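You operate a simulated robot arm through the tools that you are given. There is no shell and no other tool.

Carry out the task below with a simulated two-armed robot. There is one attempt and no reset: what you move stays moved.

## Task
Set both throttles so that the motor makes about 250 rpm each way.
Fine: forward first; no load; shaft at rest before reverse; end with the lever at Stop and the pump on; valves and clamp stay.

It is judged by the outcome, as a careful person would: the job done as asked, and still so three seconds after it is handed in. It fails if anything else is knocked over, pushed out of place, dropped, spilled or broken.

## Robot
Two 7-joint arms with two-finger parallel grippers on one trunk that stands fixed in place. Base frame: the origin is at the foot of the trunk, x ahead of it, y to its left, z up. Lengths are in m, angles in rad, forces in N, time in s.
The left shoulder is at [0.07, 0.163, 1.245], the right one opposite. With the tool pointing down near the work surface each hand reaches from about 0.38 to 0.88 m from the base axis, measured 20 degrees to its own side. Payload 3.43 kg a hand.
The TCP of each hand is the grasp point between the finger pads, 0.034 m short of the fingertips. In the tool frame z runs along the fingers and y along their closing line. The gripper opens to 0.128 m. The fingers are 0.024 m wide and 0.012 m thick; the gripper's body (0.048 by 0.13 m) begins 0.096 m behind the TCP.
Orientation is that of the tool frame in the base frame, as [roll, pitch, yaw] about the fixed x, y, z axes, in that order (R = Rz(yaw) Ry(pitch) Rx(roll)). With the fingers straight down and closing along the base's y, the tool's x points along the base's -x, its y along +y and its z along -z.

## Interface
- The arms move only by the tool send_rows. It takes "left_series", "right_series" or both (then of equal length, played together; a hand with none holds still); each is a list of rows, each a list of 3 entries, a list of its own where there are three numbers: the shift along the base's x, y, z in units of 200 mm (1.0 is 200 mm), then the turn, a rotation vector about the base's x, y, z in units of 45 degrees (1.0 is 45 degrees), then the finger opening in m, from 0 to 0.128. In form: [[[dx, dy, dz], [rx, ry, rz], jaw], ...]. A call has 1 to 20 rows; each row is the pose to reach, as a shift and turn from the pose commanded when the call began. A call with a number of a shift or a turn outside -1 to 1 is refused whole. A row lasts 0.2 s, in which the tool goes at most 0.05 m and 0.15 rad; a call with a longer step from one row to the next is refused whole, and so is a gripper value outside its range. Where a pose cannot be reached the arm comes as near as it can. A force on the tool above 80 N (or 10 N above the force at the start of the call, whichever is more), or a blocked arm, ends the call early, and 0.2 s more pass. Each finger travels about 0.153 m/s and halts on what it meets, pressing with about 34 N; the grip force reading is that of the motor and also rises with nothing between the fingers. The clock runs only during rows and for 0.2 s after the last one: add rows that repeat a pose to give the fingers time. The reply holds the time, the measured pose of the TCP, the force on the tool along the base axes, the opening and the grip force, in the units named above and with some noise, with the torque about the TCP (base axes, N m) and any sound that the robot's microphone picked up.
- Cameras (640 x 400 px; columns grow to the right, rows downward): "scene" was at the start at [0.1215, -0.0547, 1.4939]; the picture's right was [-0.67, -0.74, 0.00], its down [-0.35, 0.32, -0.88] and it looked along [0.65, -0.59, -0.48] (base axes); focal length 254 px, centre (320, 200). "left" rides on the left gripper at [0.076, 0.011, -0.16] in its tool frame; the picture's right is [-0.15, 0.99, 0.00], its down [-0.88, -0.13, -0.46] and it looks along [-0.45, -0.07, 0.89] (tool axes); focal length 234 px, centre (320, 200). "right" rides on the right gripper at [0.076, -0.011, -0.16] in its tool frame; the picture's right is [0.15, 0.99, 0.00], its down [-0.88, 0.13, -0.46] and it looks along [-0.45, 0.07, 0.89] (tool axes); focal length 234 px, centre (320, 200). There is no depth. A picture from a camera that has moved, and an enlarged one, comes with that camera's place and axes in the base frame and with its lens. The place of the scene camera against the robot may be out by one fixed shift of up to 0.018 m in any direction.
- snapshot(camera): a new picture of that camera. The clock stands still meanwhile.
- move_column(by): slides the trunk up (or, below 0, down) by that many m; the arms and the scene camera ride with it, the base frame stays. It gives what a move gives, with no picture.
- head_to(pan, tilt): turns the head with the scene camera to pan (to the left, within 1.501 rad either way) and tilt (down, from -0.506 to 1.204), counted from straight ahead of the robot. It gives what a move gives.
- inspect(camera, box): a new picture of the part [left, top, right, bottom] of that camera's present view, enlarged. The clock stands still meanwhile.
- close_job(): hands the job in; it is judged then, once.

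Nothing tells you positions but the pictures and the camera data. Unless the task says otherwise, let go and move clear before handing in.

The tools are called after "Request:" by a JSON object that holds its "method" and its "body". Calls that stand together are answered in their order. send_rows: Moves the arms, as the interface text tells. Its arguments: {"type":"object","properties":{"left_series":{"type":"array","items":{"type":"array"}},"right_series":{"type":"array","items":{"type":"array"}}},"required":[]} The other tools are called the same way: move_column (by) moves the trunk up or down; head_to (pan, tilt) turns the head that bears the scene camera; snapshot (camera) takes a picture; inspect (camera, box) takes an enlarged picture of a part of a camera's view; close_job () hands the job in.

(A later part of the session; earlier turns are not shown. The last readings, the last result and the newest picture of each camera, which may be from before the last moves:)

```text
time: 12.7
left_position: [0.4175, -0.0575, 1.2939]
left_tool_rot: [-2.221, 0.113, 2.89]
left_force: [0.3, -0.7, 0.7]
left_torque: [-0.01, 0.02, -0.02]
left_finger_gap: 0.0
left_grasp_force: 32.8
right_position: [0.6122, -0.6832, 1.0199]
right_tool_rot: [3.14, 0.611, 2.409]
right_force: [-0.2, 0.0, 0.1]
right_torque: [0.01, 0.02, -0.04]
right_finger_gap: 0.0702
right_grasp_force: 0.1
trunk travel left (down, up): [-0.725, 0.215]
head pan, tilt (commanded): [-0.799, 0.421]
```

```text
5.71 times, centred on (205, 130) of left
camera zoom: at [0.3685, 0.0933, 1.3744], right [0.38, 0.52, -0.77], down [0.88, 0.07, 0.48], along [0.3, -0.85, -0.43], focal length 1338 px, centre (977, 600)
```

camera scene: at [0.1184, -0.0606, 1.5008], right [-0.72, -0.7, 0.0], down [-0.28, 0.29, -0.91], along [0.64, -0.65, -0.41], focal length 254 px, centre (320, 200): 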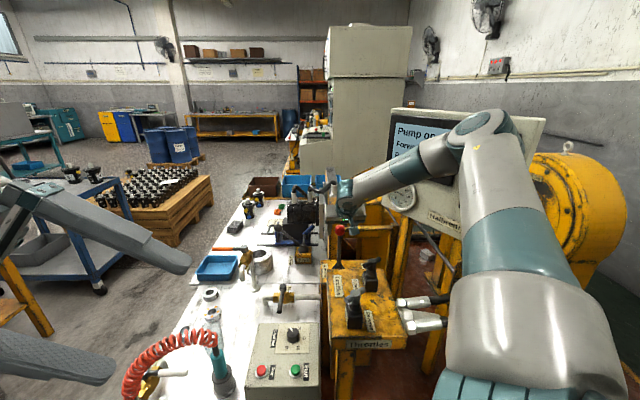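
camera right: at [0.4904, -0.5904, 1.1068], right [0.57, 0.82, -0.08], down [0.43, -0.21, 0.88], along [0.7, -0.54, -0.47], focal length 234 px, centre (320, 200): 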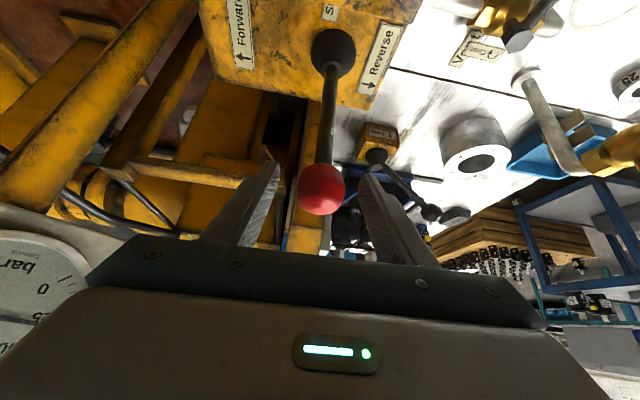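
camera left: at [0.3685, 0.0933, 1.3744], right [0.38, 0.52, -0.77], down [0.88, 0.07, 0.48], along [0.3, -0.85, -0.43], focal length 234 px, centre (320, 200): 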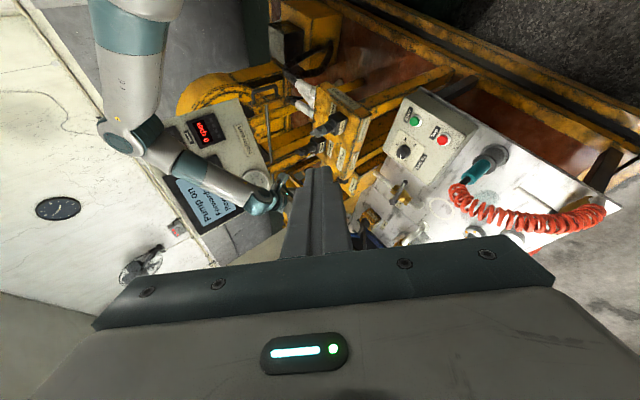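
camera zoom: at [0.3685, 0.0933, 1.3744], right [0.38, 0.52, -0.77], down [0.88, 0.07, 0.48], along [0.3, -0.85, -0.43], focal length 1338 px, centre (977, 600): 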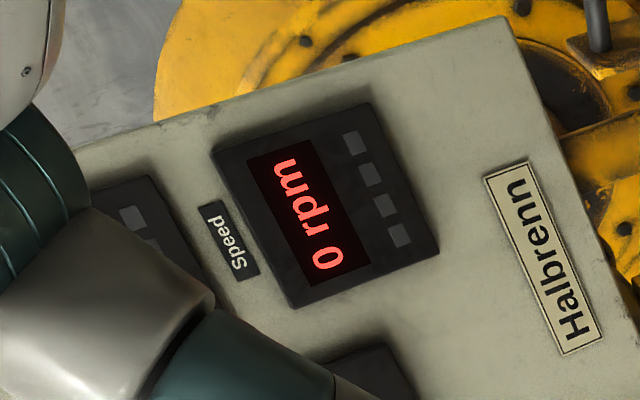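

The read-out says 0 rpm and is easy to read from here. Now I'll push the lever gently toward Forward (−x,−y) by 0.05 m of hand travel, of which about 16 mm is slack.

Request:
{"method": "send_rows", "body": {"right_series": [[[-0.033, -0.037, 0], [0, 0, 0], 0.07], [[-0.067, -0.074, 0], [0, 0, 0], 0.07], [[-0.1, -0.111, 0], [0, 0, 0], 0.07], [[-0.134, -0.149, 0], [0, 0, 0], 0.07], [[-0.167, -0.186, 0], [0, 0, 0], 0.07]]}}

Request:
{"method": "snapshot", "body": {"camera": "left"}}

Request:
{"method": "inspect", "body": {"camera": "left", "box": [165, 95, 245, 165]}}

Request:
{"method": "inspect", "body": {"camera": "scene", "box": [300, 180, 400, 290]}}

Request:
{"method": "snapshot", "body": {"camera": "right"}}

```text
time: 13.9
left_position: [0.4175, -0.0565, 1.2939]
left_tool_rot: [-2.222, 0.112, 2.888]
left_force: [0.2, 0.3, -0.2]
left_torque: [0.03, -0.01, 0.02]
left_finger_gap: 0.0001
left_grasp_force: 32.8
right_position: [0.5771, -0.7235, 1.0201]
right_tool_rot: [3.141, 0.611, 2.41]
right_force: [1.2, 2.3, -0.5]
right_torque: [-0.03, 0.0, -0.03]
right_finger_gap: 0.0706
right_grasp_force: 1.1
trunk travel left (down, up): [-0.725, 0.215]
head pan, tilt (commanded): [-0.799, 0.421]
```

```text
taken
camera left: at [0.3685, 0.0931, 1.3744], right [0.38, 0.52, -0.77], down [0.88, 0.07, 0.48], along [0.3, -0.85, -0.43], focal length 234 px, centre (320, 200)
```

left: 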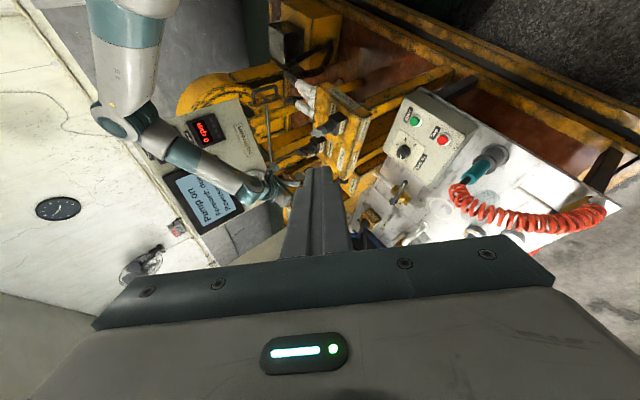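

```text
5.71 times, centred on (205, 130) of left
camera zoom: at [0.3685, 0.0931, 1.3744], right [0.38, 0.52, -0.77], down [0.88, 0.07, 0.48], along [0.3, -0.85, -0.43], focal length 1338 px, centre (977, 600)
```

zoom: 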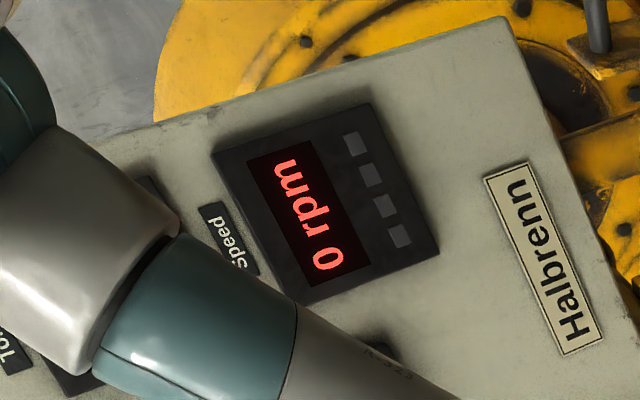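

```text
3.64 times, centred on (350, 235) of scene
camera zoom: at [0.1186, -0.0597, 1.5008], right [-0.72, -0.7, 0.0], down [-0.28, 0.29, -0.91], along [0.64, -0.65, -0.41], focal length 924 px, centre (211, 73)
```

zoom: 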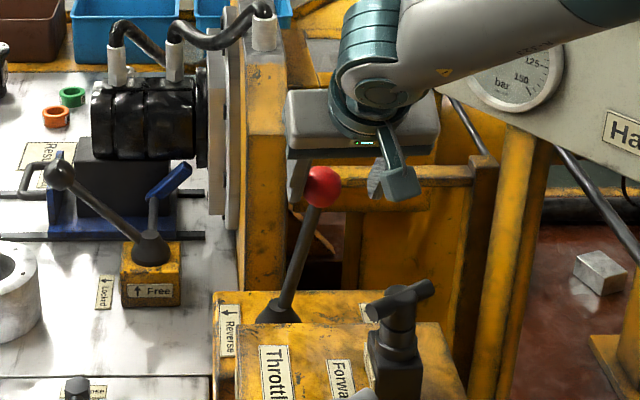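

```text
taken
camera right: at [0.4551, -0.6288, 1.1058], right [0.57, 0.81, -0.08], down [0.43, -0.21, 0.88], along [0.7, -0.54, -0.47], focal length 234 px, centre (320, 200)
```

right: 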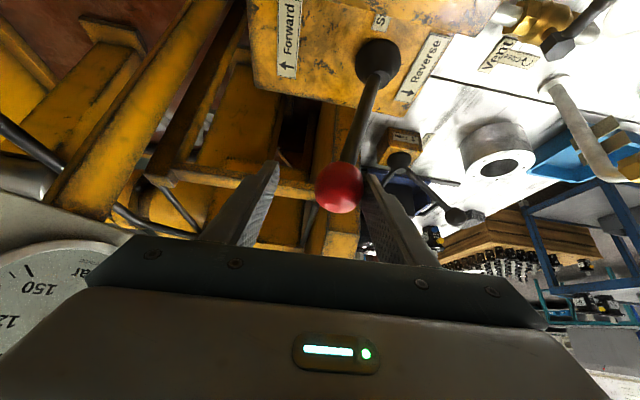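

The lever has tilted about 15° toward Forward with only ~2.6 N, and the shaft is still at 0. The hand is clear of the panel, so I'll push another 0.025 m.

Request:
{"method": "send_rows", "body": {"right_series": [[[-0.028, -0.031, 0], [0, 0, 0], 0.07], [[-0.056, -0.062, 0], [0, 0, 0], 0.07], [[-0.084, -0.093, 0], [0, 0, 0], 0.07]]}}

Request:
{"method": "inspect", "body": {"camera": "left", "box": [165, 95, 245, 165]}}

Request:
{"method": "inspect", "body": {"camera": "scene", "box": [300, 180, 400, 290]}}

Request:
{"method": "snapshot", "body": {"camera": "right"}}

```text
time: 14.7
left_position: [0.4183, -0.0587, 1.2946]
left_tool_rot: [-2.222, 0.111, 2.888]
left_force: [0.0, 0.4, -0.5]
left_torque: [0.0, -0.04, -0.03]
left_finger_gap: 0.0
left_grasp_force: 33.1
right_position: [0.5614, -0.742, 1.021]
right_tool_rot: [3.14, 0.61, 2.407]
right_force: [-0.4, -0.9, 0.2]
right_torque: [0.02, 0.04, -0.01]
right_finger_gap: 0.0703
right_grasp_force: 0.0
trunk travel left (down, up): [-0.725, 0.215]
head pan, tilt (commanded): [-0.799, 0.421]
```

```text
5.71 times, centred on (205, 130) of left
camera zoom: at [0.3683, 0.093, 1.3745], right [0.38, 0.52, -0.77], down [0.88, 0.07, 0.48], along [0.3, -0.85, -0.43], focal length 1338 px, centre (977, 600)
```

zoom: 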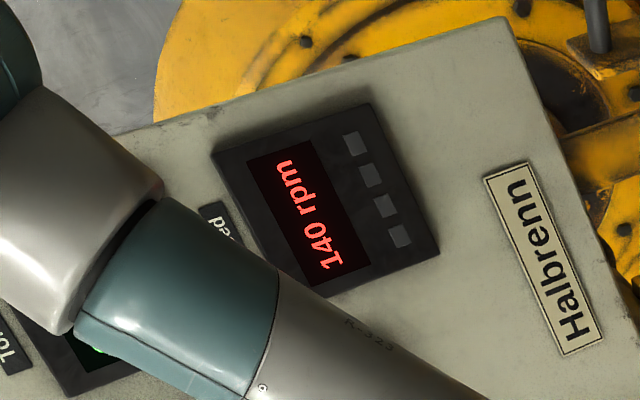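

```text
3.64 times, centred on (350, 235) of scene
camera zoom: at [0.1184, -0.0598, 1.5008], right [-0.72, -0.7, 0.0], down [-0.28, 0.29, -0.91], along [0.64, -0.65, -0.41], focal length 924 px, centre (211, 73)
```

zoom: 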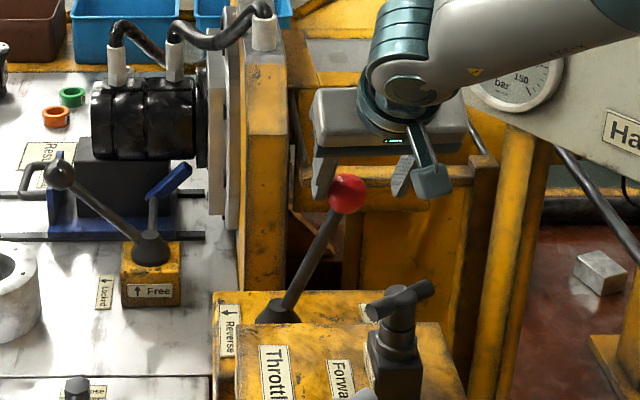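

```text
taken
camera right: at [0.4384, -0.6477, 1.1066], right [0.57, 0.81, -0.08], down [0.43, -0.21, 0.88], along [0.7, -0.54, -0.47], focal length 234 px, centre (320, 200)
```

right: 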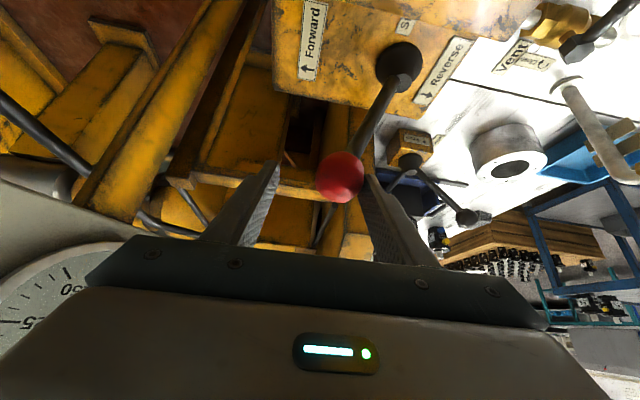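

The motor has started: 140 rpm and rising, with the lever apparently latched (no force on the hand). I'll hold still and let the speed settle.

Request:
{"method": "send_rows", "body": {"right_series": [[[0, 0, 0], [0, 0, 0], 0.07], [[0, 0, 0], [0, 0, 0], 0.07], [[0, 0, 0], [0, 0, 0], 0.07]]}}

Request:
{"method": "inspect", "body": {"camera": "left", "box": [165, 95, 245, 165]}}

Request:
{"method": "inspect", "body": {"camera": "scene", "box": [300, 180, 400, 290]}}

```text
time: 15.5
left_position: [0.418, -0.056, 1.2951]
left_tool_rot: [-2.221, 0.111, 2.889]
left_force: [-0.8, -0.2, 0.2]
left_torque: [-0.03, -0.04, -0.02]
left_finger_gap: 0.0
left_grasp_force: 33.4
right_position: [0.5601, -0.7414, 1.0203]
right_tool_rot: [3.141, 0.613, 2.408]
right_force: [0.0, 0.6, 0.3]
right_torque: [0.02, -0.01, 0.0]
right_finger_gap: 0.0701
right_grasp_force: 0.1
trunk travel left (down, up): [-0.725, 0.215]
head pan, tilt (commanded): [-0.799, 0.421]
```

```text
5.71 times, centred on (205, 130) of left
camera zoom: at [0.3686, 0.0932, 1.3744], right [0.38, 0.52, -0.77], down [0.88, 0.07, 0.48], along [0.3, -0.85, -0.43], focal length 1338 px, centre (977, 600)
```

zoom: 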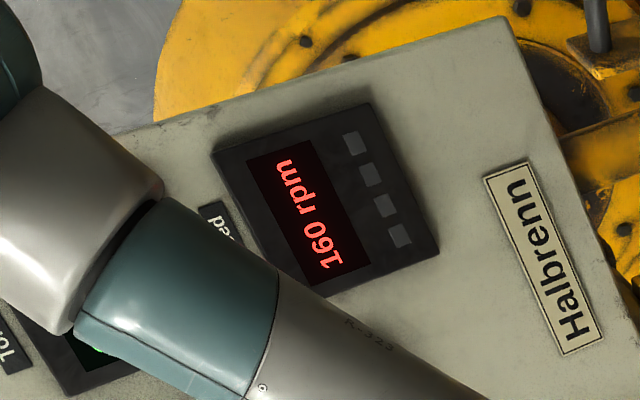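

```text
3.64 times, centred on (350, 235) of scene
camera zoom: at [0.1187, -0.0596, 1.5008], right [-0.72, -0.7, 0.0], down [-0.28, 0.29, -0.91], along [0.64, -0.65, -0.41], focal length 924 px, centre (211, 73)
```

zoom: 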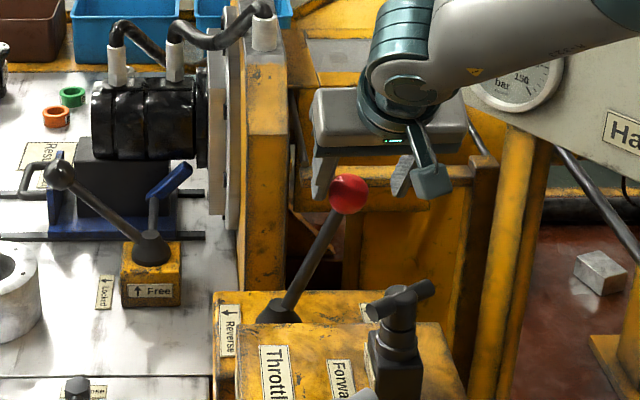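

Speed settles near 160 rpm forward, so the Forward throttle must be opened somewhat (counter-clockwise). I'll back the pushing finger off the knob and see whether the lever stays put.

Request:
{"method": "send_rows", "body": {"right_series": [[[0.02, 0.022, 0], [0, 0, 0], 0.07], [[0.043, 0.048, 0], [0, 0, 0], 0.07], [[0.043, 0.048, 0], [0, 0, 0], 0.07], [[0.043, 0.048, 0], [0, 0, 0], 0.07]]}}

Request:
{"method": "inspect", "body": {"camera": "left", "box": [165, 95, 245, 165]}}

Request:
{"method": "inspect", "body": {"camera": "scene", "box": [300, 180, 400, 290]}}

Request:
{"method": "snapshot", "body": {"camera": "right"}}

```text
time: 16.5
left_position: [0.4183, -0.0568, 1.2939]
left_tool_rot: [-2.222, 0.111, 2.888]
left_force: [-0.2, -0.1, -0.7]
left_torque: [0.01, 0.02, 0.03]
left_finger_gap: 0.0002
left_grasp_force: 33.5
right_position: [0.5696, -0.7308, 1.0199]
right_tool_rot: [3.141, 0.611, 2.409]
right_force: [0.4, 0.3, 0.2]
right_torque: [0.02, 0.02, -0.01]
right_finger_gap: 0.0701
right_grasp_force: 0.1
trunk travel left (down, up): [-0.725, 0.215]
head pan, tilt (commanded): [-0.799, 0.421]
```

```text
5.71 times, centred on (205, 130) of left
camera zoom: at [0.3687, 0.0932, 1.3744], right [0.38, 0.52, -0.77], down [0.88, 0.07, 0.48], along [0.3, -0.85, -0.43], focal length 1338 px, centre (977, 600)
```

zoom: 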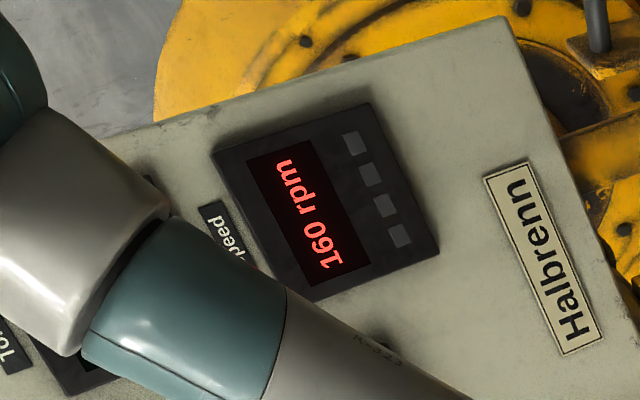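

```text
3.64 times, centred on (350, 235) of scene
camera zoom: at [0.1187, -0.0595, 1.5008], right [-0.72, -0.7, 0.0], down [-0.28, 0.29, -0.91], along [0.64, -0.65, -0.41], focal length 924 px, centre (211, 73)
```

zoom: 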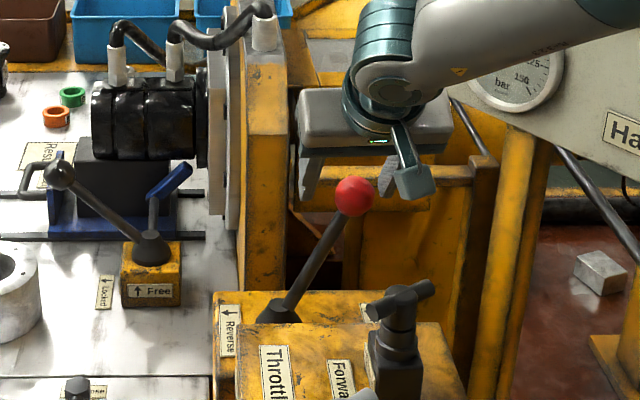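

```text
taken
camera right: at [0.4474, -0.6373, 1.1068], right [0.57, 0.82, -0.08], down [0.43, -0.21, 0.88], along [0.7, -0.54, -0.47], focal length 234 px, centre (320, 200)
```

right: 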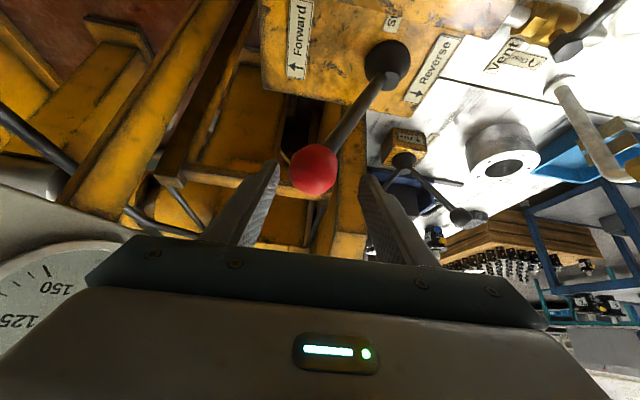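

The lever stays at Forward by itself and has even settled a little further over, with the knob free between the fingers. I'll withdraw along the finger axis, clear of the knob.

Request:
{"method": "send_rows", "body": {"right_series": [[[-0.05, 0.045, 0.1], [0, 0, 0], 0.075], [[-0.1, 0.09, 0.2], [0, 0, 0], 0.08], [[-0.16, 0.144, 0.307], [0, 0, 0], 0.08], [[-0.21, 0.19, 0.41], [0, 0, 0], 0.08], [[-0.27, 0.24, 0.51], [0, 0, 0], 0.08], [[-0.32, 0.288, 0.614], [0, 0, 0], 0.08]]}}

Request:
{"method": "send_rows", "body": {"right_series": [[[-0.03, 0.02, 0.06], [0.077, 0.025, -0.128], 0.08], [[-0.06, 0.04, 0.12], [0.154, 0.051, -0.256], 0.08], [[-0.09, 0.06, 0.18], [0.232, 0.076, -0.384], 0.08], [[-0.12, 0.08, 0.24], [0.309, 0.102, -0.512], 0.08], [[-0.15, 0.1, 0.3], [0.386, 0.127, -0.64], 0.08], [[-0.15, 0.1, 0.3], [0.386, 0.127, -0.64], 0.08]]}}

Request:
{"method": "snapshot", "body": {"camera": "right"}}

Request:
{"method": "snapshot", "body": {"camera": "scene"}}

Request:
{"method": "snapshot", "body": {"camera": "left"}}

```text
time: 17.9
left_position: [0.4165, -0.0561, 1.2942]
left_tool_rot: [-2.222, 0.115, 2.89]
left_force: [0.7, -0.3, 0.4]
left_torque: [-0.01, 0.0, 0.0]
left_finger_gap: 0.0
left_grasp_force: 33.3
right_position: [0.5046, -0.6732, 1.143]
right_tool_rot: [3.139, 0.611, 2.406]
right_force: [-0.4, -0.5, 0.7]
right_torque: [-0.02, 0.0, 0.0]
right_finger_gap: 0.0803
right_grasp_force: 0.1
trunk travel left (down, up): [-0.725, 0.215]
head pan, tilt (commanded): [-0.799, 0.421]
```

```text
time: 19.3
left_position: [0.4179, -0.0569, 1.2933]
left_tool_rot: [-2.225, 0.111, 2.888]
left_force: [0.0, 0.4, -0.2]
left_torque: [0.03, 0.01, 0.01]
left_finger_gap: 0.0
left_grasp_force: 33.0
right_position: [0.4752, -0.6529, 1.2031]
right_tool_rot: [3.057, 0.305, 1.863]
right_force: [0.0, -0.2, -0.3]
right_torque: [0.01, 0.01, 0.0]
right_finger_gap: 0.0798
right_grasp_force: 0.1
trunk travel left (down, up): [-0.725, 0.215]
head pan, tilt (commanded): [-0.799, 0.421]
```

```text
taken
camera right: at [0.4163, -0.547, 1.3297], right [0.9, 0.44, 0.04], down [0.29, -0.64, 0.71], along [0.34, -0.62, -0.71], focal length 234 px, centre (320, 200)
```

right: 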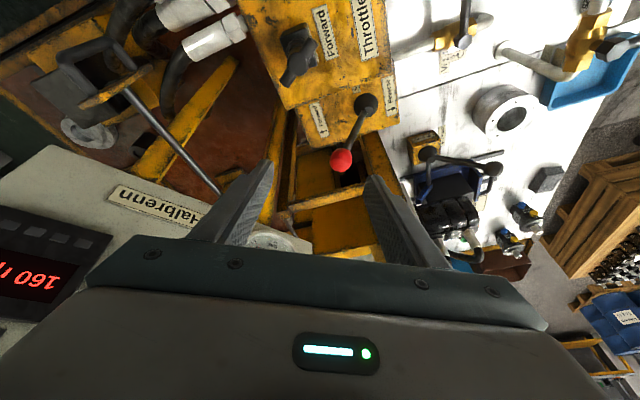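

```text
taken
camera scene: at [0.1187, -0.0599, 1.5008], right [-0.72, -0.7, 0.0], down [-0.28, 0.29, -0.91], along [0.64, -0.65, -0.41], focal length 254 px, centre (320, 200)
```

scene: 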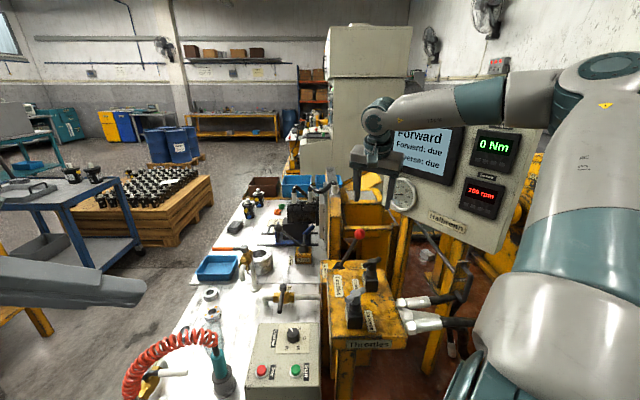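

```text
taken
camera left: at [0.3686, 0.0929, 1.3744], right [0.38, 0.52, -0.77], down [0.88, 0.07, 0.48], along [0.3, -0.85, -0.43], focal length 234 px, centre (320, 200)
```

left: 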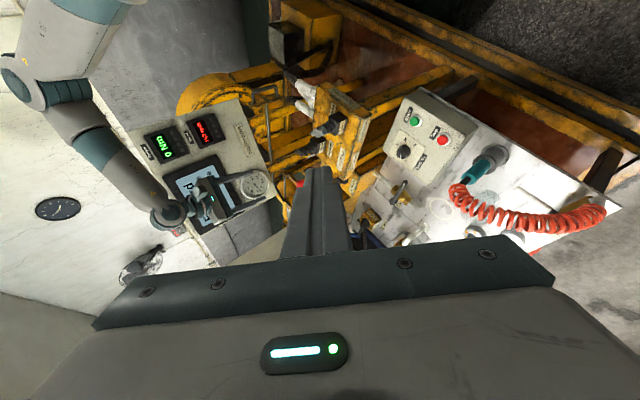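

The screen now reads "Forward" and everything is clear of the lever. I'll read the display exactly and measure the Forward throttle handle.

Request:
{"method": "inspect", "body": {"camera": "scene", "box": [380, 110, 530, 240]}}

Request:
{"method": "inspect", "body": {"camera": "right", "box": [230, 0, 390, 130]}}

Request:
{"method": "inspect", "body": {"camera": "scene", "box": [320, 220, 410, 310]}}

Request:
{"method": "inspect", "body": {"camera": "left", "box": [280, 80, 390, 210]}}

```text
3.08 times, centred on (455, 175) of scene
camera zoom: at [0.1187, -0.0599, 1.5008], right [-0.72, -0.7, 0.0], down [-0.28, 0.29, -0.91], along [0.64, -0.65, -0.41], focal length 782 px, centre (-95, 277)
```

zoom: 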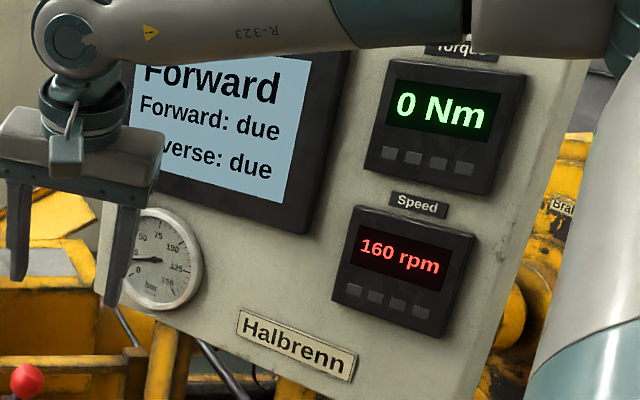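

```text
3.08 times, centred on (310, 65) of right
camera zoom: at [0.4163, -0.547, 1.3297], right [0.9, 0.44, 0.04], down [0.29, -0.64, 0.71], along [0.34, -0.62, -0.71], focal length 720 px, centre (351, 615)
```

zoom: 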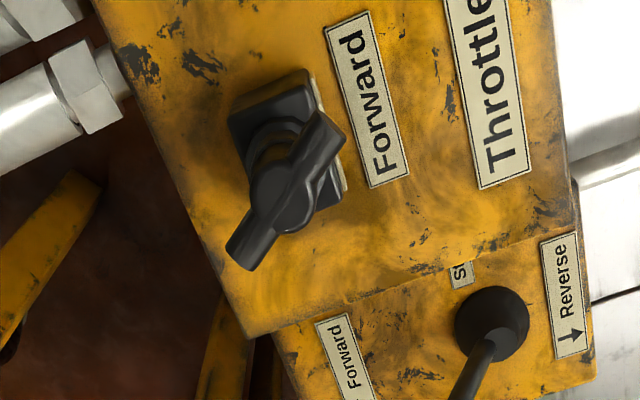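

```text
4.44 times, centred on (365, 265) of scene
camera zoom: at [0.1187, -0.0599, 1.5008], right [-0.72, -0.7, 0.0], down [-0.28, 0.29, -0.91], along [0.64, -0.65, -0.41], focal length 1130 px, centre (120, -89)
```

zoom: 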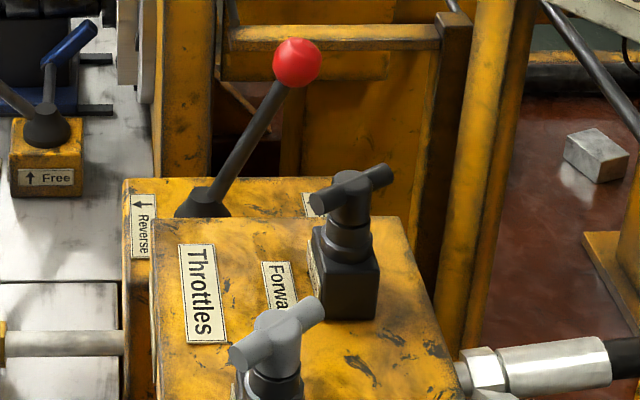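

```text
3.08 times, centred on (335, 145) of left
camera zoom: at [0.3686, 0.0929, 1.3744], right [0.38, 0.52, -0.77], down [0.88, 0.07, 0.48], along [0.3, -0.85, -0.43], focal length 720 px, centre (274, 369)
```

zoom: 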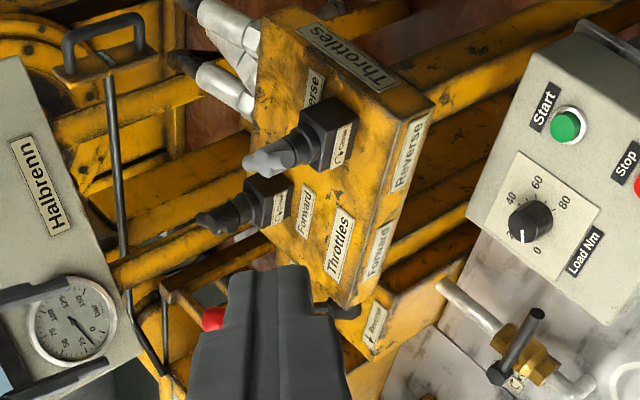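

Forward reads a steady 160 rpm at 0 Nm. I'll finish turning the hand upright above the Forward throttle, with the fingers closing across its T-bar.

Request:
{"method": "send_rows", "body": {"right_series": [[[-0.03, 0.019, -0.03], [0.077, 0.025, -0.128], 0.08], [[-0.06, 0.038, -0.08], [0.154, 0.051, -0.256], 0.08], [[-0.1, 0.057, -0.14], [0.232, 0.076, -0.384], 0.08], [[-0.13, 0.076, -0.2], [0.309, 0.102, -0.512], 0.08], [[-0.163, 0.095, -0.266], [0.386, 0.127, -0.64], 0.08], [[-0.163, 0.095, -0.266], [0.386, 0.127, -0.64], 0.08]]}}

Request:
{"method": "snapshot", "body": {"camera": "right"}}

Request:
{"method": "snapshot", "body": {"camera": "scene"}}

Request:
{"method": "snapshot", "body": {"camera": "left"}}

```text
time: 20.7
left_position: [0.4188, -0.0581, 1.294]
left_tool_rot: [-2.221, 0.111, 2.888]
left_force: [-0.6, 0.1, -0.4]
left_torque: [0.0, -0.01, -0.01]
left_finger_gap: 0.0001
left_grasp_force: 33.2
right_position: [0.444, -0.6345, 1.149]
right_tool_rot: [3.139, 0.002, 1.367]
right_force: [-0.6, 0.0, 0.5]
right_torque: [0.0, -0.01, 0.02]
right_finger_gap: 0.08
right_grasp_force: 0.1
trunk travel left (down, up): [-0.725, 0.215]
head pan, tilt (commanded): [-0.799, 0.421]
```

```text
taken
camera right: at [0.4477, -0.5585, 1.3088], right [1.0, -0.06, 0.0], down [-0.05, -0.89, 0.46], along [-0.03, -0.46, -0.89], focal length 234 px, centre (320, 200)
```

right: 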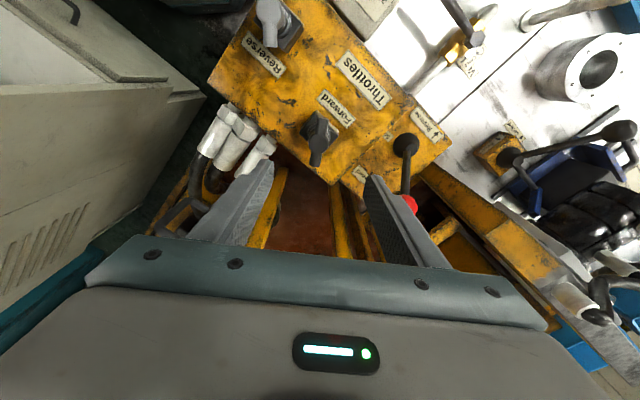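

```text
taken
camera scene: at [0.1185, -0.059, 1.5008], right [-0.72, -0.7, 0.0], down [-0.28, 0.29, -0.91], along [0.64, -0.65, -0.41], focal length 254 px, centre (320, 200)
```

scene: 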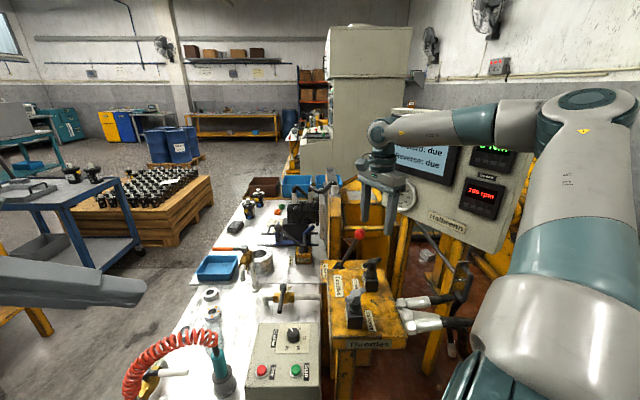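

```text
taken
camera left: at [0.3684, 0.0937, 1.3744], right [0.38, 0.52, -0.77], down [0.88, 0.07, 0.48], along [0.3, -0.85, -0.43], focal length 234 px, centre (320, 200)
```

left: 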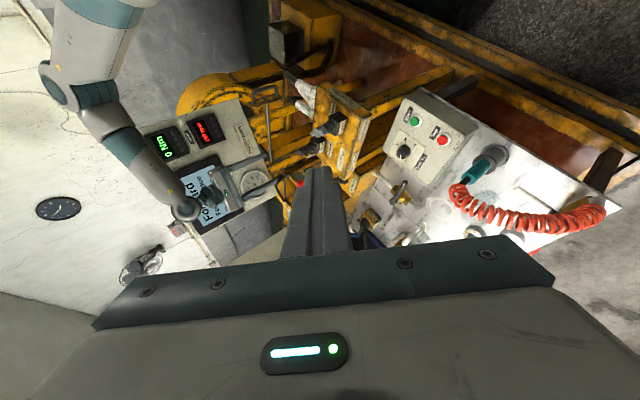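

The hand is upright above the Forward throttle and the speed stays visible to the head camera. I'll enlarge the handle to align precisely.

Request:
{"method": "inspect", "body": {"camera": "right", "box": [270, 90, 370, 190]}}

Request:
{"method": "inspect", "body": {"camera": "scene", "box": [440, 140, 540, 240]}}

Request:
{"method": "inspect", "body": {"camera": "scene", "box": [340, 240, 400, 300]}}

Request:
{"method": "inspect", "body": {"camera": "left", "box": [300, 100, 360, 160]}}

```text
4.00 times, centred on (320, 140) of right
camera zoom: at [0.4477, -0.5585, 1.3088], right [1.0, -0.06, 0.0], down [-0.05, -0.89, 0.46], along [-0.03, -0.46, -0.89], focal length 937 px, centre (320, 440)
```

zoom: 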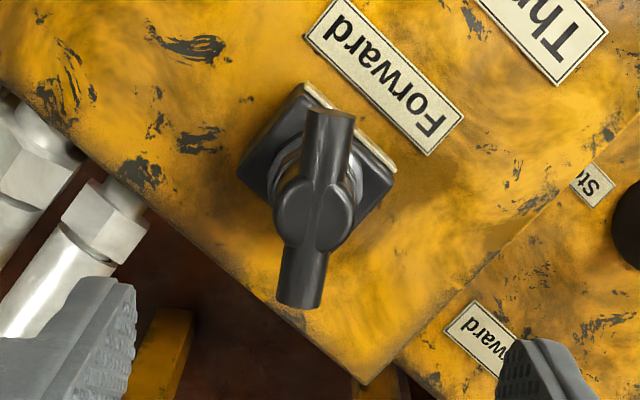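

```text
4.00 times, centred on (490, 190) of scene
camera zoom: at [0.1185, -0.059, 1.5008], right [-0.72, -0.7, 0.0], down [-0.28, 0.29, -0.91], along [0.64, -0.65, -0.41], focal length 1017 px, centre (-360, 240)
```

zoom: 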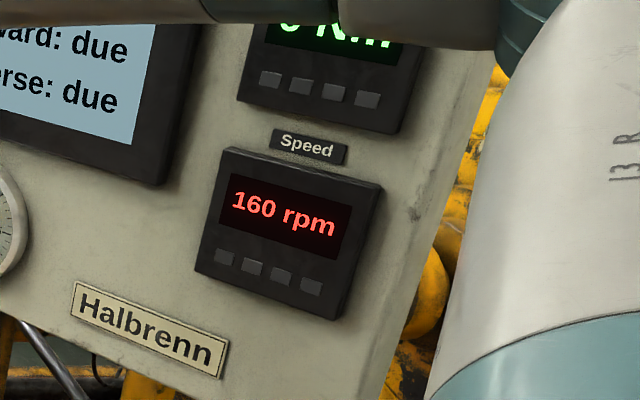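

```text
6.67 times, centred on (370, 270) of scene
camera zoom: at [0.1185, -0.059, 1.5008], right [-0.72, -0.7, 0.0], down [-0.28, 0.29, -0.91], along [0.64, -0.65, -0.41], focal length 1695 px, centre (-13, -267)
```

zoom: 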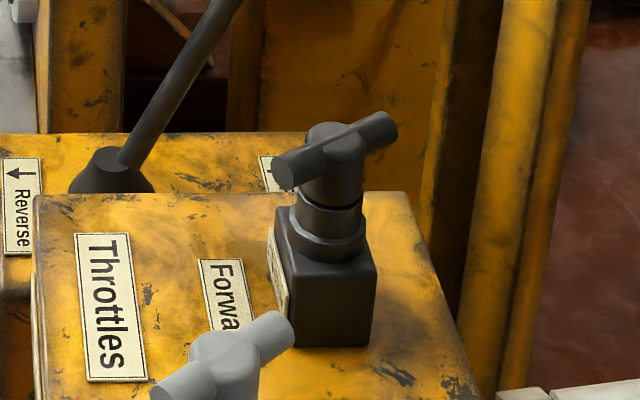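

```text
6.67 times, centred on (330, 130) of left
camera zoom: at [0.3684, 0.0937, 1.3744], right [0.38, 0.52, -0.77], down [0.88, 0.07, 0.48], along [0.3, -0.85, -0.43], focal length 1561 px, centre (253, 667)
```

zoom: 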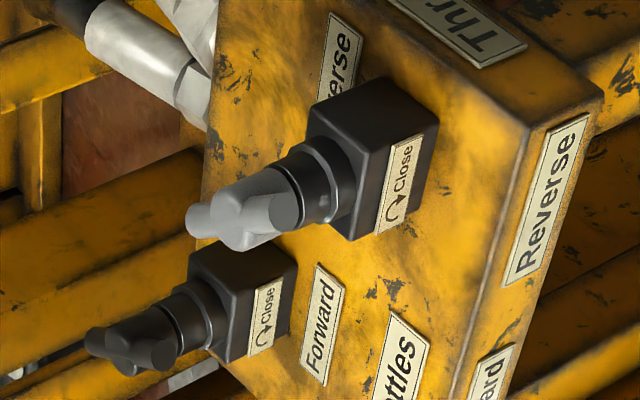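

The Forward handle's hub is at (0.4405, -0.634, 0.994) with its bar at about 78.6°, matching the hand's angle. I'll narrow the fingers to 50 mm and lower them astride the bar.

Request:
{"method": "send_rows", "body": {"right_series": [[[-0.015, 0, 0], [0, 0, 0], 0.05], [[-0.015, 0, -0.1], [0, 0, 0], 0.05], [[-0.015, 0, -0.2], [0, 0, 0], 0.05], [[-0.015, 0, -0.3], [0, 0, 0], 0.05], [[-0.015, 0, -0.4], [0, 0, 0], 0.05], [[-0.015, 0, -0.5], [0, 0, 0], 0.05], [[-0.015, 0, -0.6], [0, 0, 0], 0.05], [[-0.015, 0, -0.69], [0, 0, 0], 0.05], [[-0.015, 0, -0.69], [0, 0, 0], 0.05]]}}

Request:
{"method": "snapshot", "body": {"camera": "right"}}

Request:
{"method": "inspect", "body": {"camera": "scene", "box": [330, 180, 430, 300]}}

Request:
{"method": "inspect", "body": {"camera": "left", "box": [270, 80, 370, 180]}}

```text
time: 22.7
left_position: [0.4177, -0.0567, 1.2937]
left_tool_rot: [-2.223, 0.111, 2.889]
left_force: [-0.1, 0.0, 0.0]
left_torque: [-0.01, -0.03, -0.01]
left_finger_gap: 0.0
left_grasp_force: 32.8
right_position: [0.4401, -0.6357, 1.0119]
right_tool_rot: [3.14, 0.003, 1.367]
right_force: [0.0, 0.8, -0.9]
right_torque: [-0.04, -0.02, -0.01]
right_finger_gap: 0.0499
right_grasp_force: 0.0
trunk travel left (down, up): [-0.725, 0.215]
head pan, tilt (commanded): [-0.799, 0.421]
```

```text
taken
camera right: at [0.444, -0.5582, 1.1706], right [1.0, -0.05, 0.0], down [-0.05, -0.89, 0.46], along [-0.02, -0.46, -0.89], focal length 234 px, centre (320, 200)
```

right: 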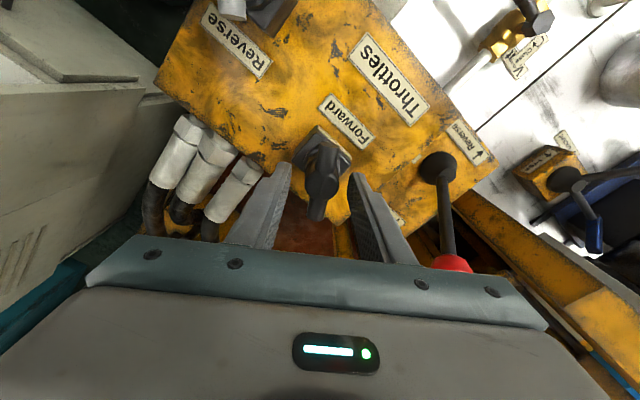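

```text
3.33 times, centred on (380, 240) of scene
camera zoom: at [0.1184, -0.0592, 1.5008], right [-0.72, -0.7, 0.0], down [-0.28, 0.29, -0.91], along [0.64, -0.65, -0.41], focal length 847 px, centre (120, 67)
```

zoom: 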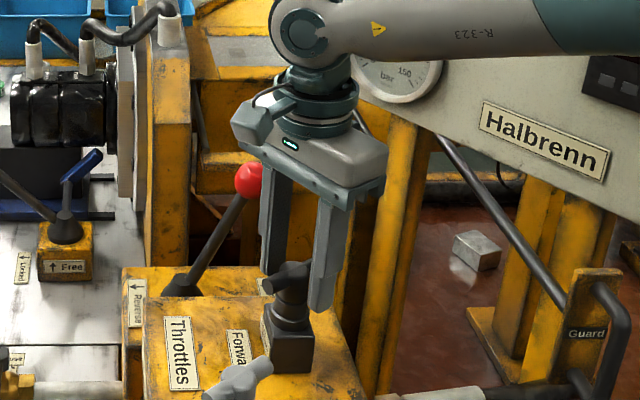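

```text
4.00 times, centred on (320, 130) of left
camera zoom: at [0.3683, 0.0935, 1.3745], right [0.38, 0.52, -0.77], down [0.88, 0.07, 0.48], along [0.3, -0.85, -0.43], focal length 937 px, centre (320, 480)
```

zoom: 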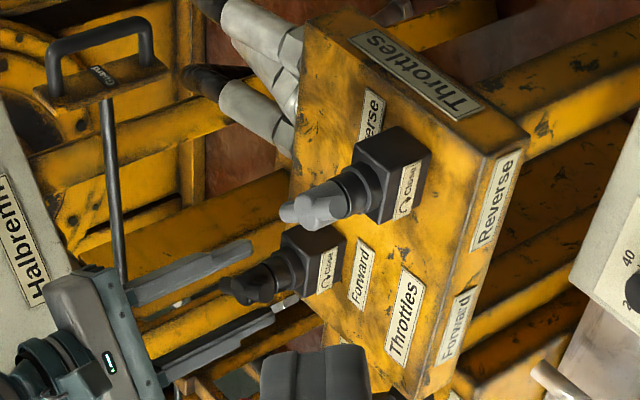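

The fingers straddle the hub symmetrically. I'll close them onto it gently and check the read-outs.

Request:
{"method": "send_rows", "body": {"right_series": [[[0, 0, 0], [0, 0, 0], 0.035], [[0, 0, 0], [0, 0, 0], 0.025], [[0, 0, 0], [0, 0, 0], 0.015], [[0, 0, 0], [0, 0, 0], 0.01], [[0, 0, 0], [0, 0, 0], 0.01]]}}

Request:
{"method": "snapshot", "body": {"camera": "right"}}

Request:
{"method": "snapshot", "body": {"camera": "scene"}}

Request:
{"method": "inspect", "body": {"camera": "left", "box": [165, 95, 245, 165]}}

```text
time: 23.9
left_position: [0.4193, -0.0584, 1.2935]
left_tool_rot: [-2.222, 0.112, 2.889]
left_force: [0.2, 0.3, 0.1]
left_torque: [0.02, 0.02, 0.0]
left_finger_gap: 0.0
left_grasp_force: 32.8
right_position: [0.4411, -0.6356, 1.0118]
right_tool_rot: [3.141, 0.003, 1.369]
right_force: [7.6, -2.7, 1.7]
right_torque: [0.32, 0.32, -0.01]
right_finger_gap: 0.0275
right_grasp_force: 44.4
trunk travel left (down, up): [-0.725, 0.215]
head pan, tilt (commanded): [-0.799, 0.421]
```

```text
taken
camera right: at [0.4454, -0.5588, 1.1703], right [1.0, -0.05, 0.0], down [-0.05, -0.89, 0.46], along [-0.02, -0.46, -0.89], focal length 234 px, centre (320, 200)
```

right: 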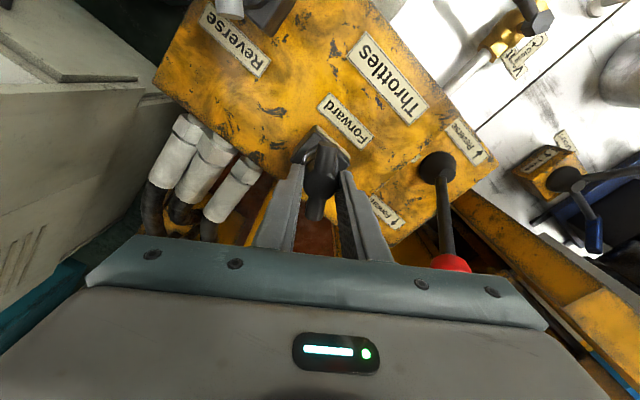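

```text
taken
camera scene: at [0.1198, -0.06, 1.5007], right [-0.72, -0.7, 0.0], down [-0.29, 0.29, -0.91], along [0.64, -0.65, -0.41], focal length 254 px, centre (320, 200)
```

scene: 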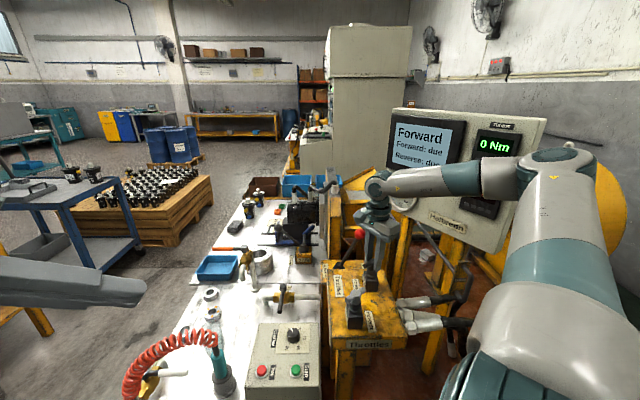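

```text
5.71 times, centred on (205, 130) of left
camera zoom: at [0.3697, 0.0928, 1.3741], right [0.38, 0.52, -0.77], down [0.88, 0.07, 0.48], along [0.3, -0.85, -0.43], focal length 1338 px, centre (977, 600)
```

zoom: 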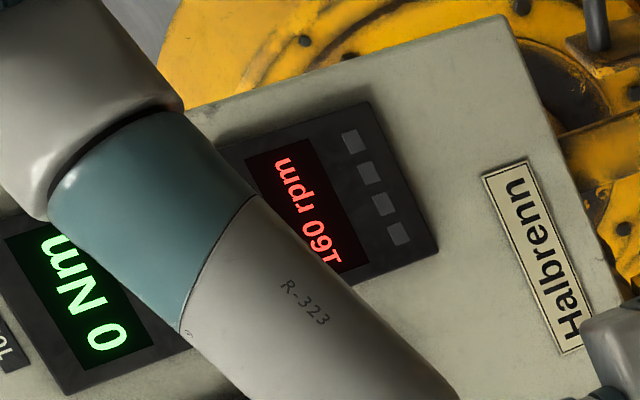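

The fingers hold the 27.5 mm hub. I'll turn it counter-clockwise 15° as a first trial and check speed and torque.

Request:
{"method": "send_rows", "body": {"right_series": [[[0.004, 0, 0], [0, 0, 0.08], 0.01], [[0.004, 0, 0], [0, 0, 0.165], 0.01], [[0.004, 0, 0], [0, 0, 0.25], 0.01], [[0.004, 0, 0], [0, 0, 0.333], 0.01], [[0.004, 0, 0], [0, 0, 0.333], 0.01], [[0.004, 0, 0], [0, 0, 0.333], 0.01]]}}

Request:
{"method": "snapshot", "body": {"camera": "right"}}

Request:
{"method": "inspect", "body": {"camera": "left", "box": [165, 95, 245, 165]}}

Request:
{"method": "inspect", "body": {"camera": "scene", "box": [330, 180, 430, 300]}}

```text
time: 25.3
left_position: [0.4195, -0.058, 1.2937]
left_tool_rot: [-2.222, 0.111, 2.89]
left_force: [-0.5, -0.6, 0.7]
left_torque: [0.01, 0.01, 0.0]
left_finger_gap: 0.0003
left_grasp_force: 33.2
right_position: [0.4423, -0.6349, 1.0123]
right_tool_rot: [3.14, 0.002, 1.632]
right_force: [11.5, -8.8, 6.2]
right_torque: [-0.04, 0.29, -0.04]
right_finger_gap: 0.0276
right_grasp_force: 44.6
trunk travel left (down, up): [-0.725, 0.215]
head pan, tilt (commanded): [-0.799, 0.421]
```

```text
taken
camera right: at [0.4258, -0.5603, 1.1703], right [0.98, 0.21, 0.0], down [0.18, -0.87, 0.46], along [0.1, -0.45, -0.89], focal length 234 px, centre (320, 200)
```

right: 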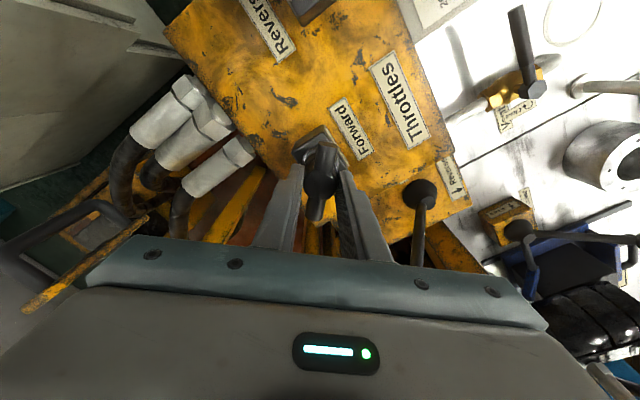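

```text
5.71 times, centred on (205, 130) of left
camera zoom: at [0.3699, 0.0926, 1.3741], right [0.38, 0.52, -0.77], down [0.88, 0.07, 0.48], along [0.3, -0.85, -0.43], focal length 1338 px, centre (977, 600)
```

zoom: 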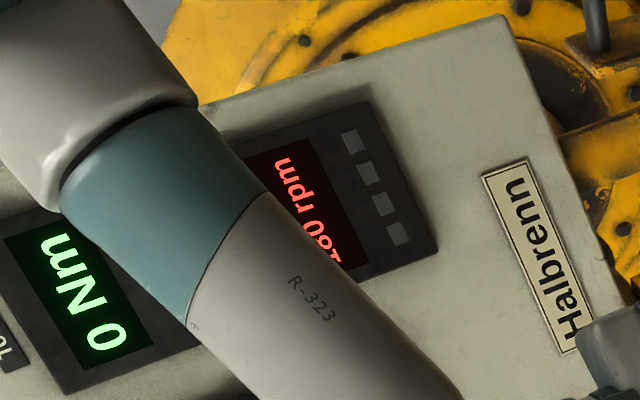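

```text
3.33 times, centred on (380, 240) of scene
camera zoom: at [0.1201, -0.0602, 1.5007], right [-0.72, -0.7, 0.0], down [-0.29, 0.29, -0.91], along [0.64, -0.65, -0.41], focal length 847 px, centre (120, 67)
```

zoom: 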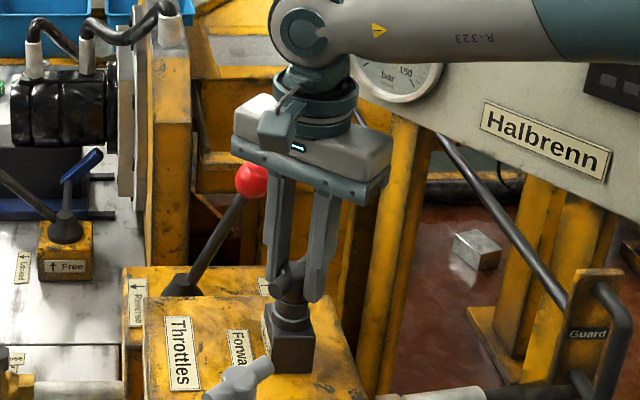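

A 15° turn raised the speed to about 180 rpm, so counter-clockwise opens as expected. I'll turn another 25° and shift the left camera slightly for an unobstructed view of the digits.

Request:
{"method": "send_rows", "body": {"right_series": [[[0.003, -0.002, 0], [0, 0, 0.11], 0.01], [[0.006, -0.005, 0], [0, 0, 0.22], 0.01], [[0.006, -0.005, 0], [0, 0, 0.33], 0.01], [[0.006, -0.005, 0], [0, 0, 0.44], 0.01], [[0.006, -0.005, 0], [0, 0, 0.556], 0.01], [[0.006, -0.005, 0], [0, 0, 0.556], 0.01], [[0.006, -0.005, 0], [0, 0, 0.556], 0.01], [[0.006, -0.005, 0], [0, 0, 0.556], 0.01], [[0.006, -0.005, 0], [0, 0, 0.556], 0.01]], "left_series": [[[-0.05, 0.05, -0.05], [0, 0, 0], 0.0], [[-0.1, 0.1, -0.1], [0, 0, 0], 0.0], [[-0.15, 0.15, -0.15], [0, 0, 0], 0.0], [[-0.2, 0.2, -0.2], [0, 0, 0], 0.0], [[-0.25, 0.25, -0.25], [0, 0, 0], 0.0], [[-0.25, 0.25, -0.25], [0, 0, 0], 0.0], [[-0.25, 0.25, -0.25], [0, 0, 0], 0.0], [[-0.25, 0.25, -0.25], [0, 0, 0], 0.0], [[-0.25, 0.25, -0.25], [0, 0, 0], 0.0]]}}

Request:
{"method": "snapshot", "body": {"camera": "left"}}

Request:
{"method": "snapshot", "body": {"camera": "right"}}

Request:
{"method": "inspect", "body": {"camera": "left", "box": [165, 95, 245, 165]}}

Request:
{"method": "inspect", "body": {"camera": "scene", "box": [330, 180, 430, 300]}}

```text
time: 27.3
left_position: [0.3682, -0.0072, 1.2438]
left_tool_rot: [-2.222, 0.111, 2.891]
left_force: [-0.7, -0.9, -0.2]
left_torque: [0.0, -0.01, 0.03]
left_finger_gap: 0.0002
left_grasp_force: 33.0
right_position: [0.4444, -0.6346, 1.011]
right_tool_rot: [-3.142, 0.0, 2.07]
right_force: [14.1, -4.6, 8.1]
right_torque: [-0.4, 0.07, 0.0]
right_finger_gap: 0.0278
right_grasp_force: 45.1
trunk travel left (down, up): [-0.725, 0.215]
head pan, tilt (commanded): [-0.799, 0.421]
```

```text
taken
camera left: at [0.3204, 0.1444, 1.3238], right [0.37, 0.52, -0.77], down [0.88, 0.07, 0.47], along [0.3, -0.85, -0.43], focal length 234 px, centre (320, 200)
```

left: 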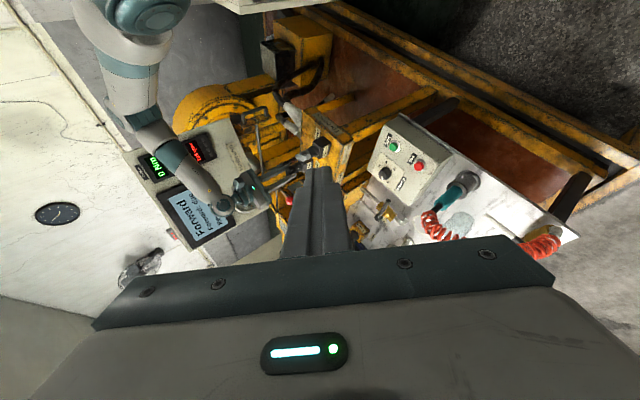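

```text
taken
camera right: at [0.3966, -0.5738, 1.1703], right [0.8, 0.6, 0.0], down [0.53, -0.71, 0.46], along [0.27, -0.37, -0.89], focal length 234 px, centre (320, 200)
```

right: 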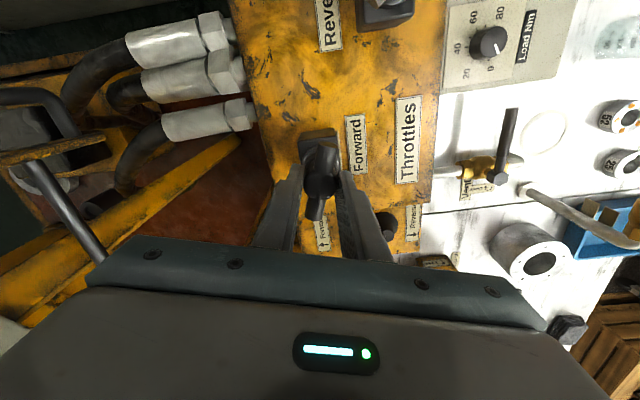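

```text
5.71 times, centred on (205, 130) of left
camera zoom: at [0.3204, 0.1444, 1.3238], right [0.37, 0.52, -0.77], down [0.88, 0.07, 0.47], along [0.3, -0.85, -0.43], focal length 1338 px, centre (977, 600)
```

zoom: 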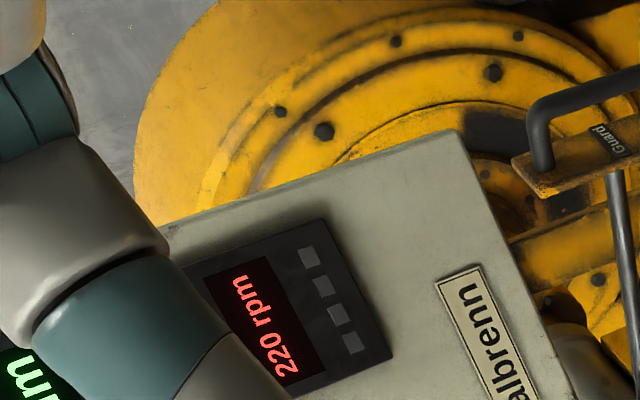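

```text
3.33 times, centred on (380, 240) of scene
camera zoom: at [0.1203, -0.059, 1.5007], right [-0.72, -0.7, 0.0], down [-0.29, 0.29, -0.91], along [0.64, -0.65, -0.41], focal length 847 px, centre (120, 67)
```

zoom: 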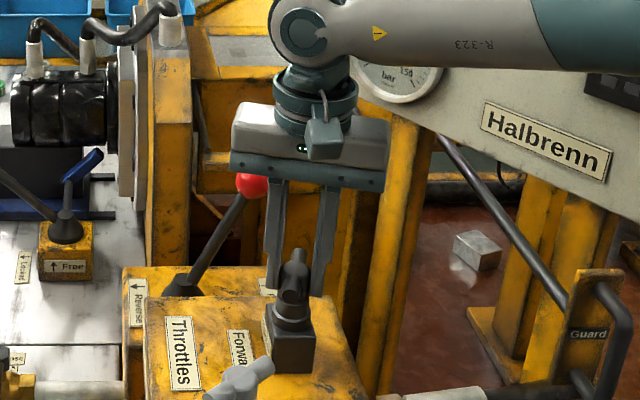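

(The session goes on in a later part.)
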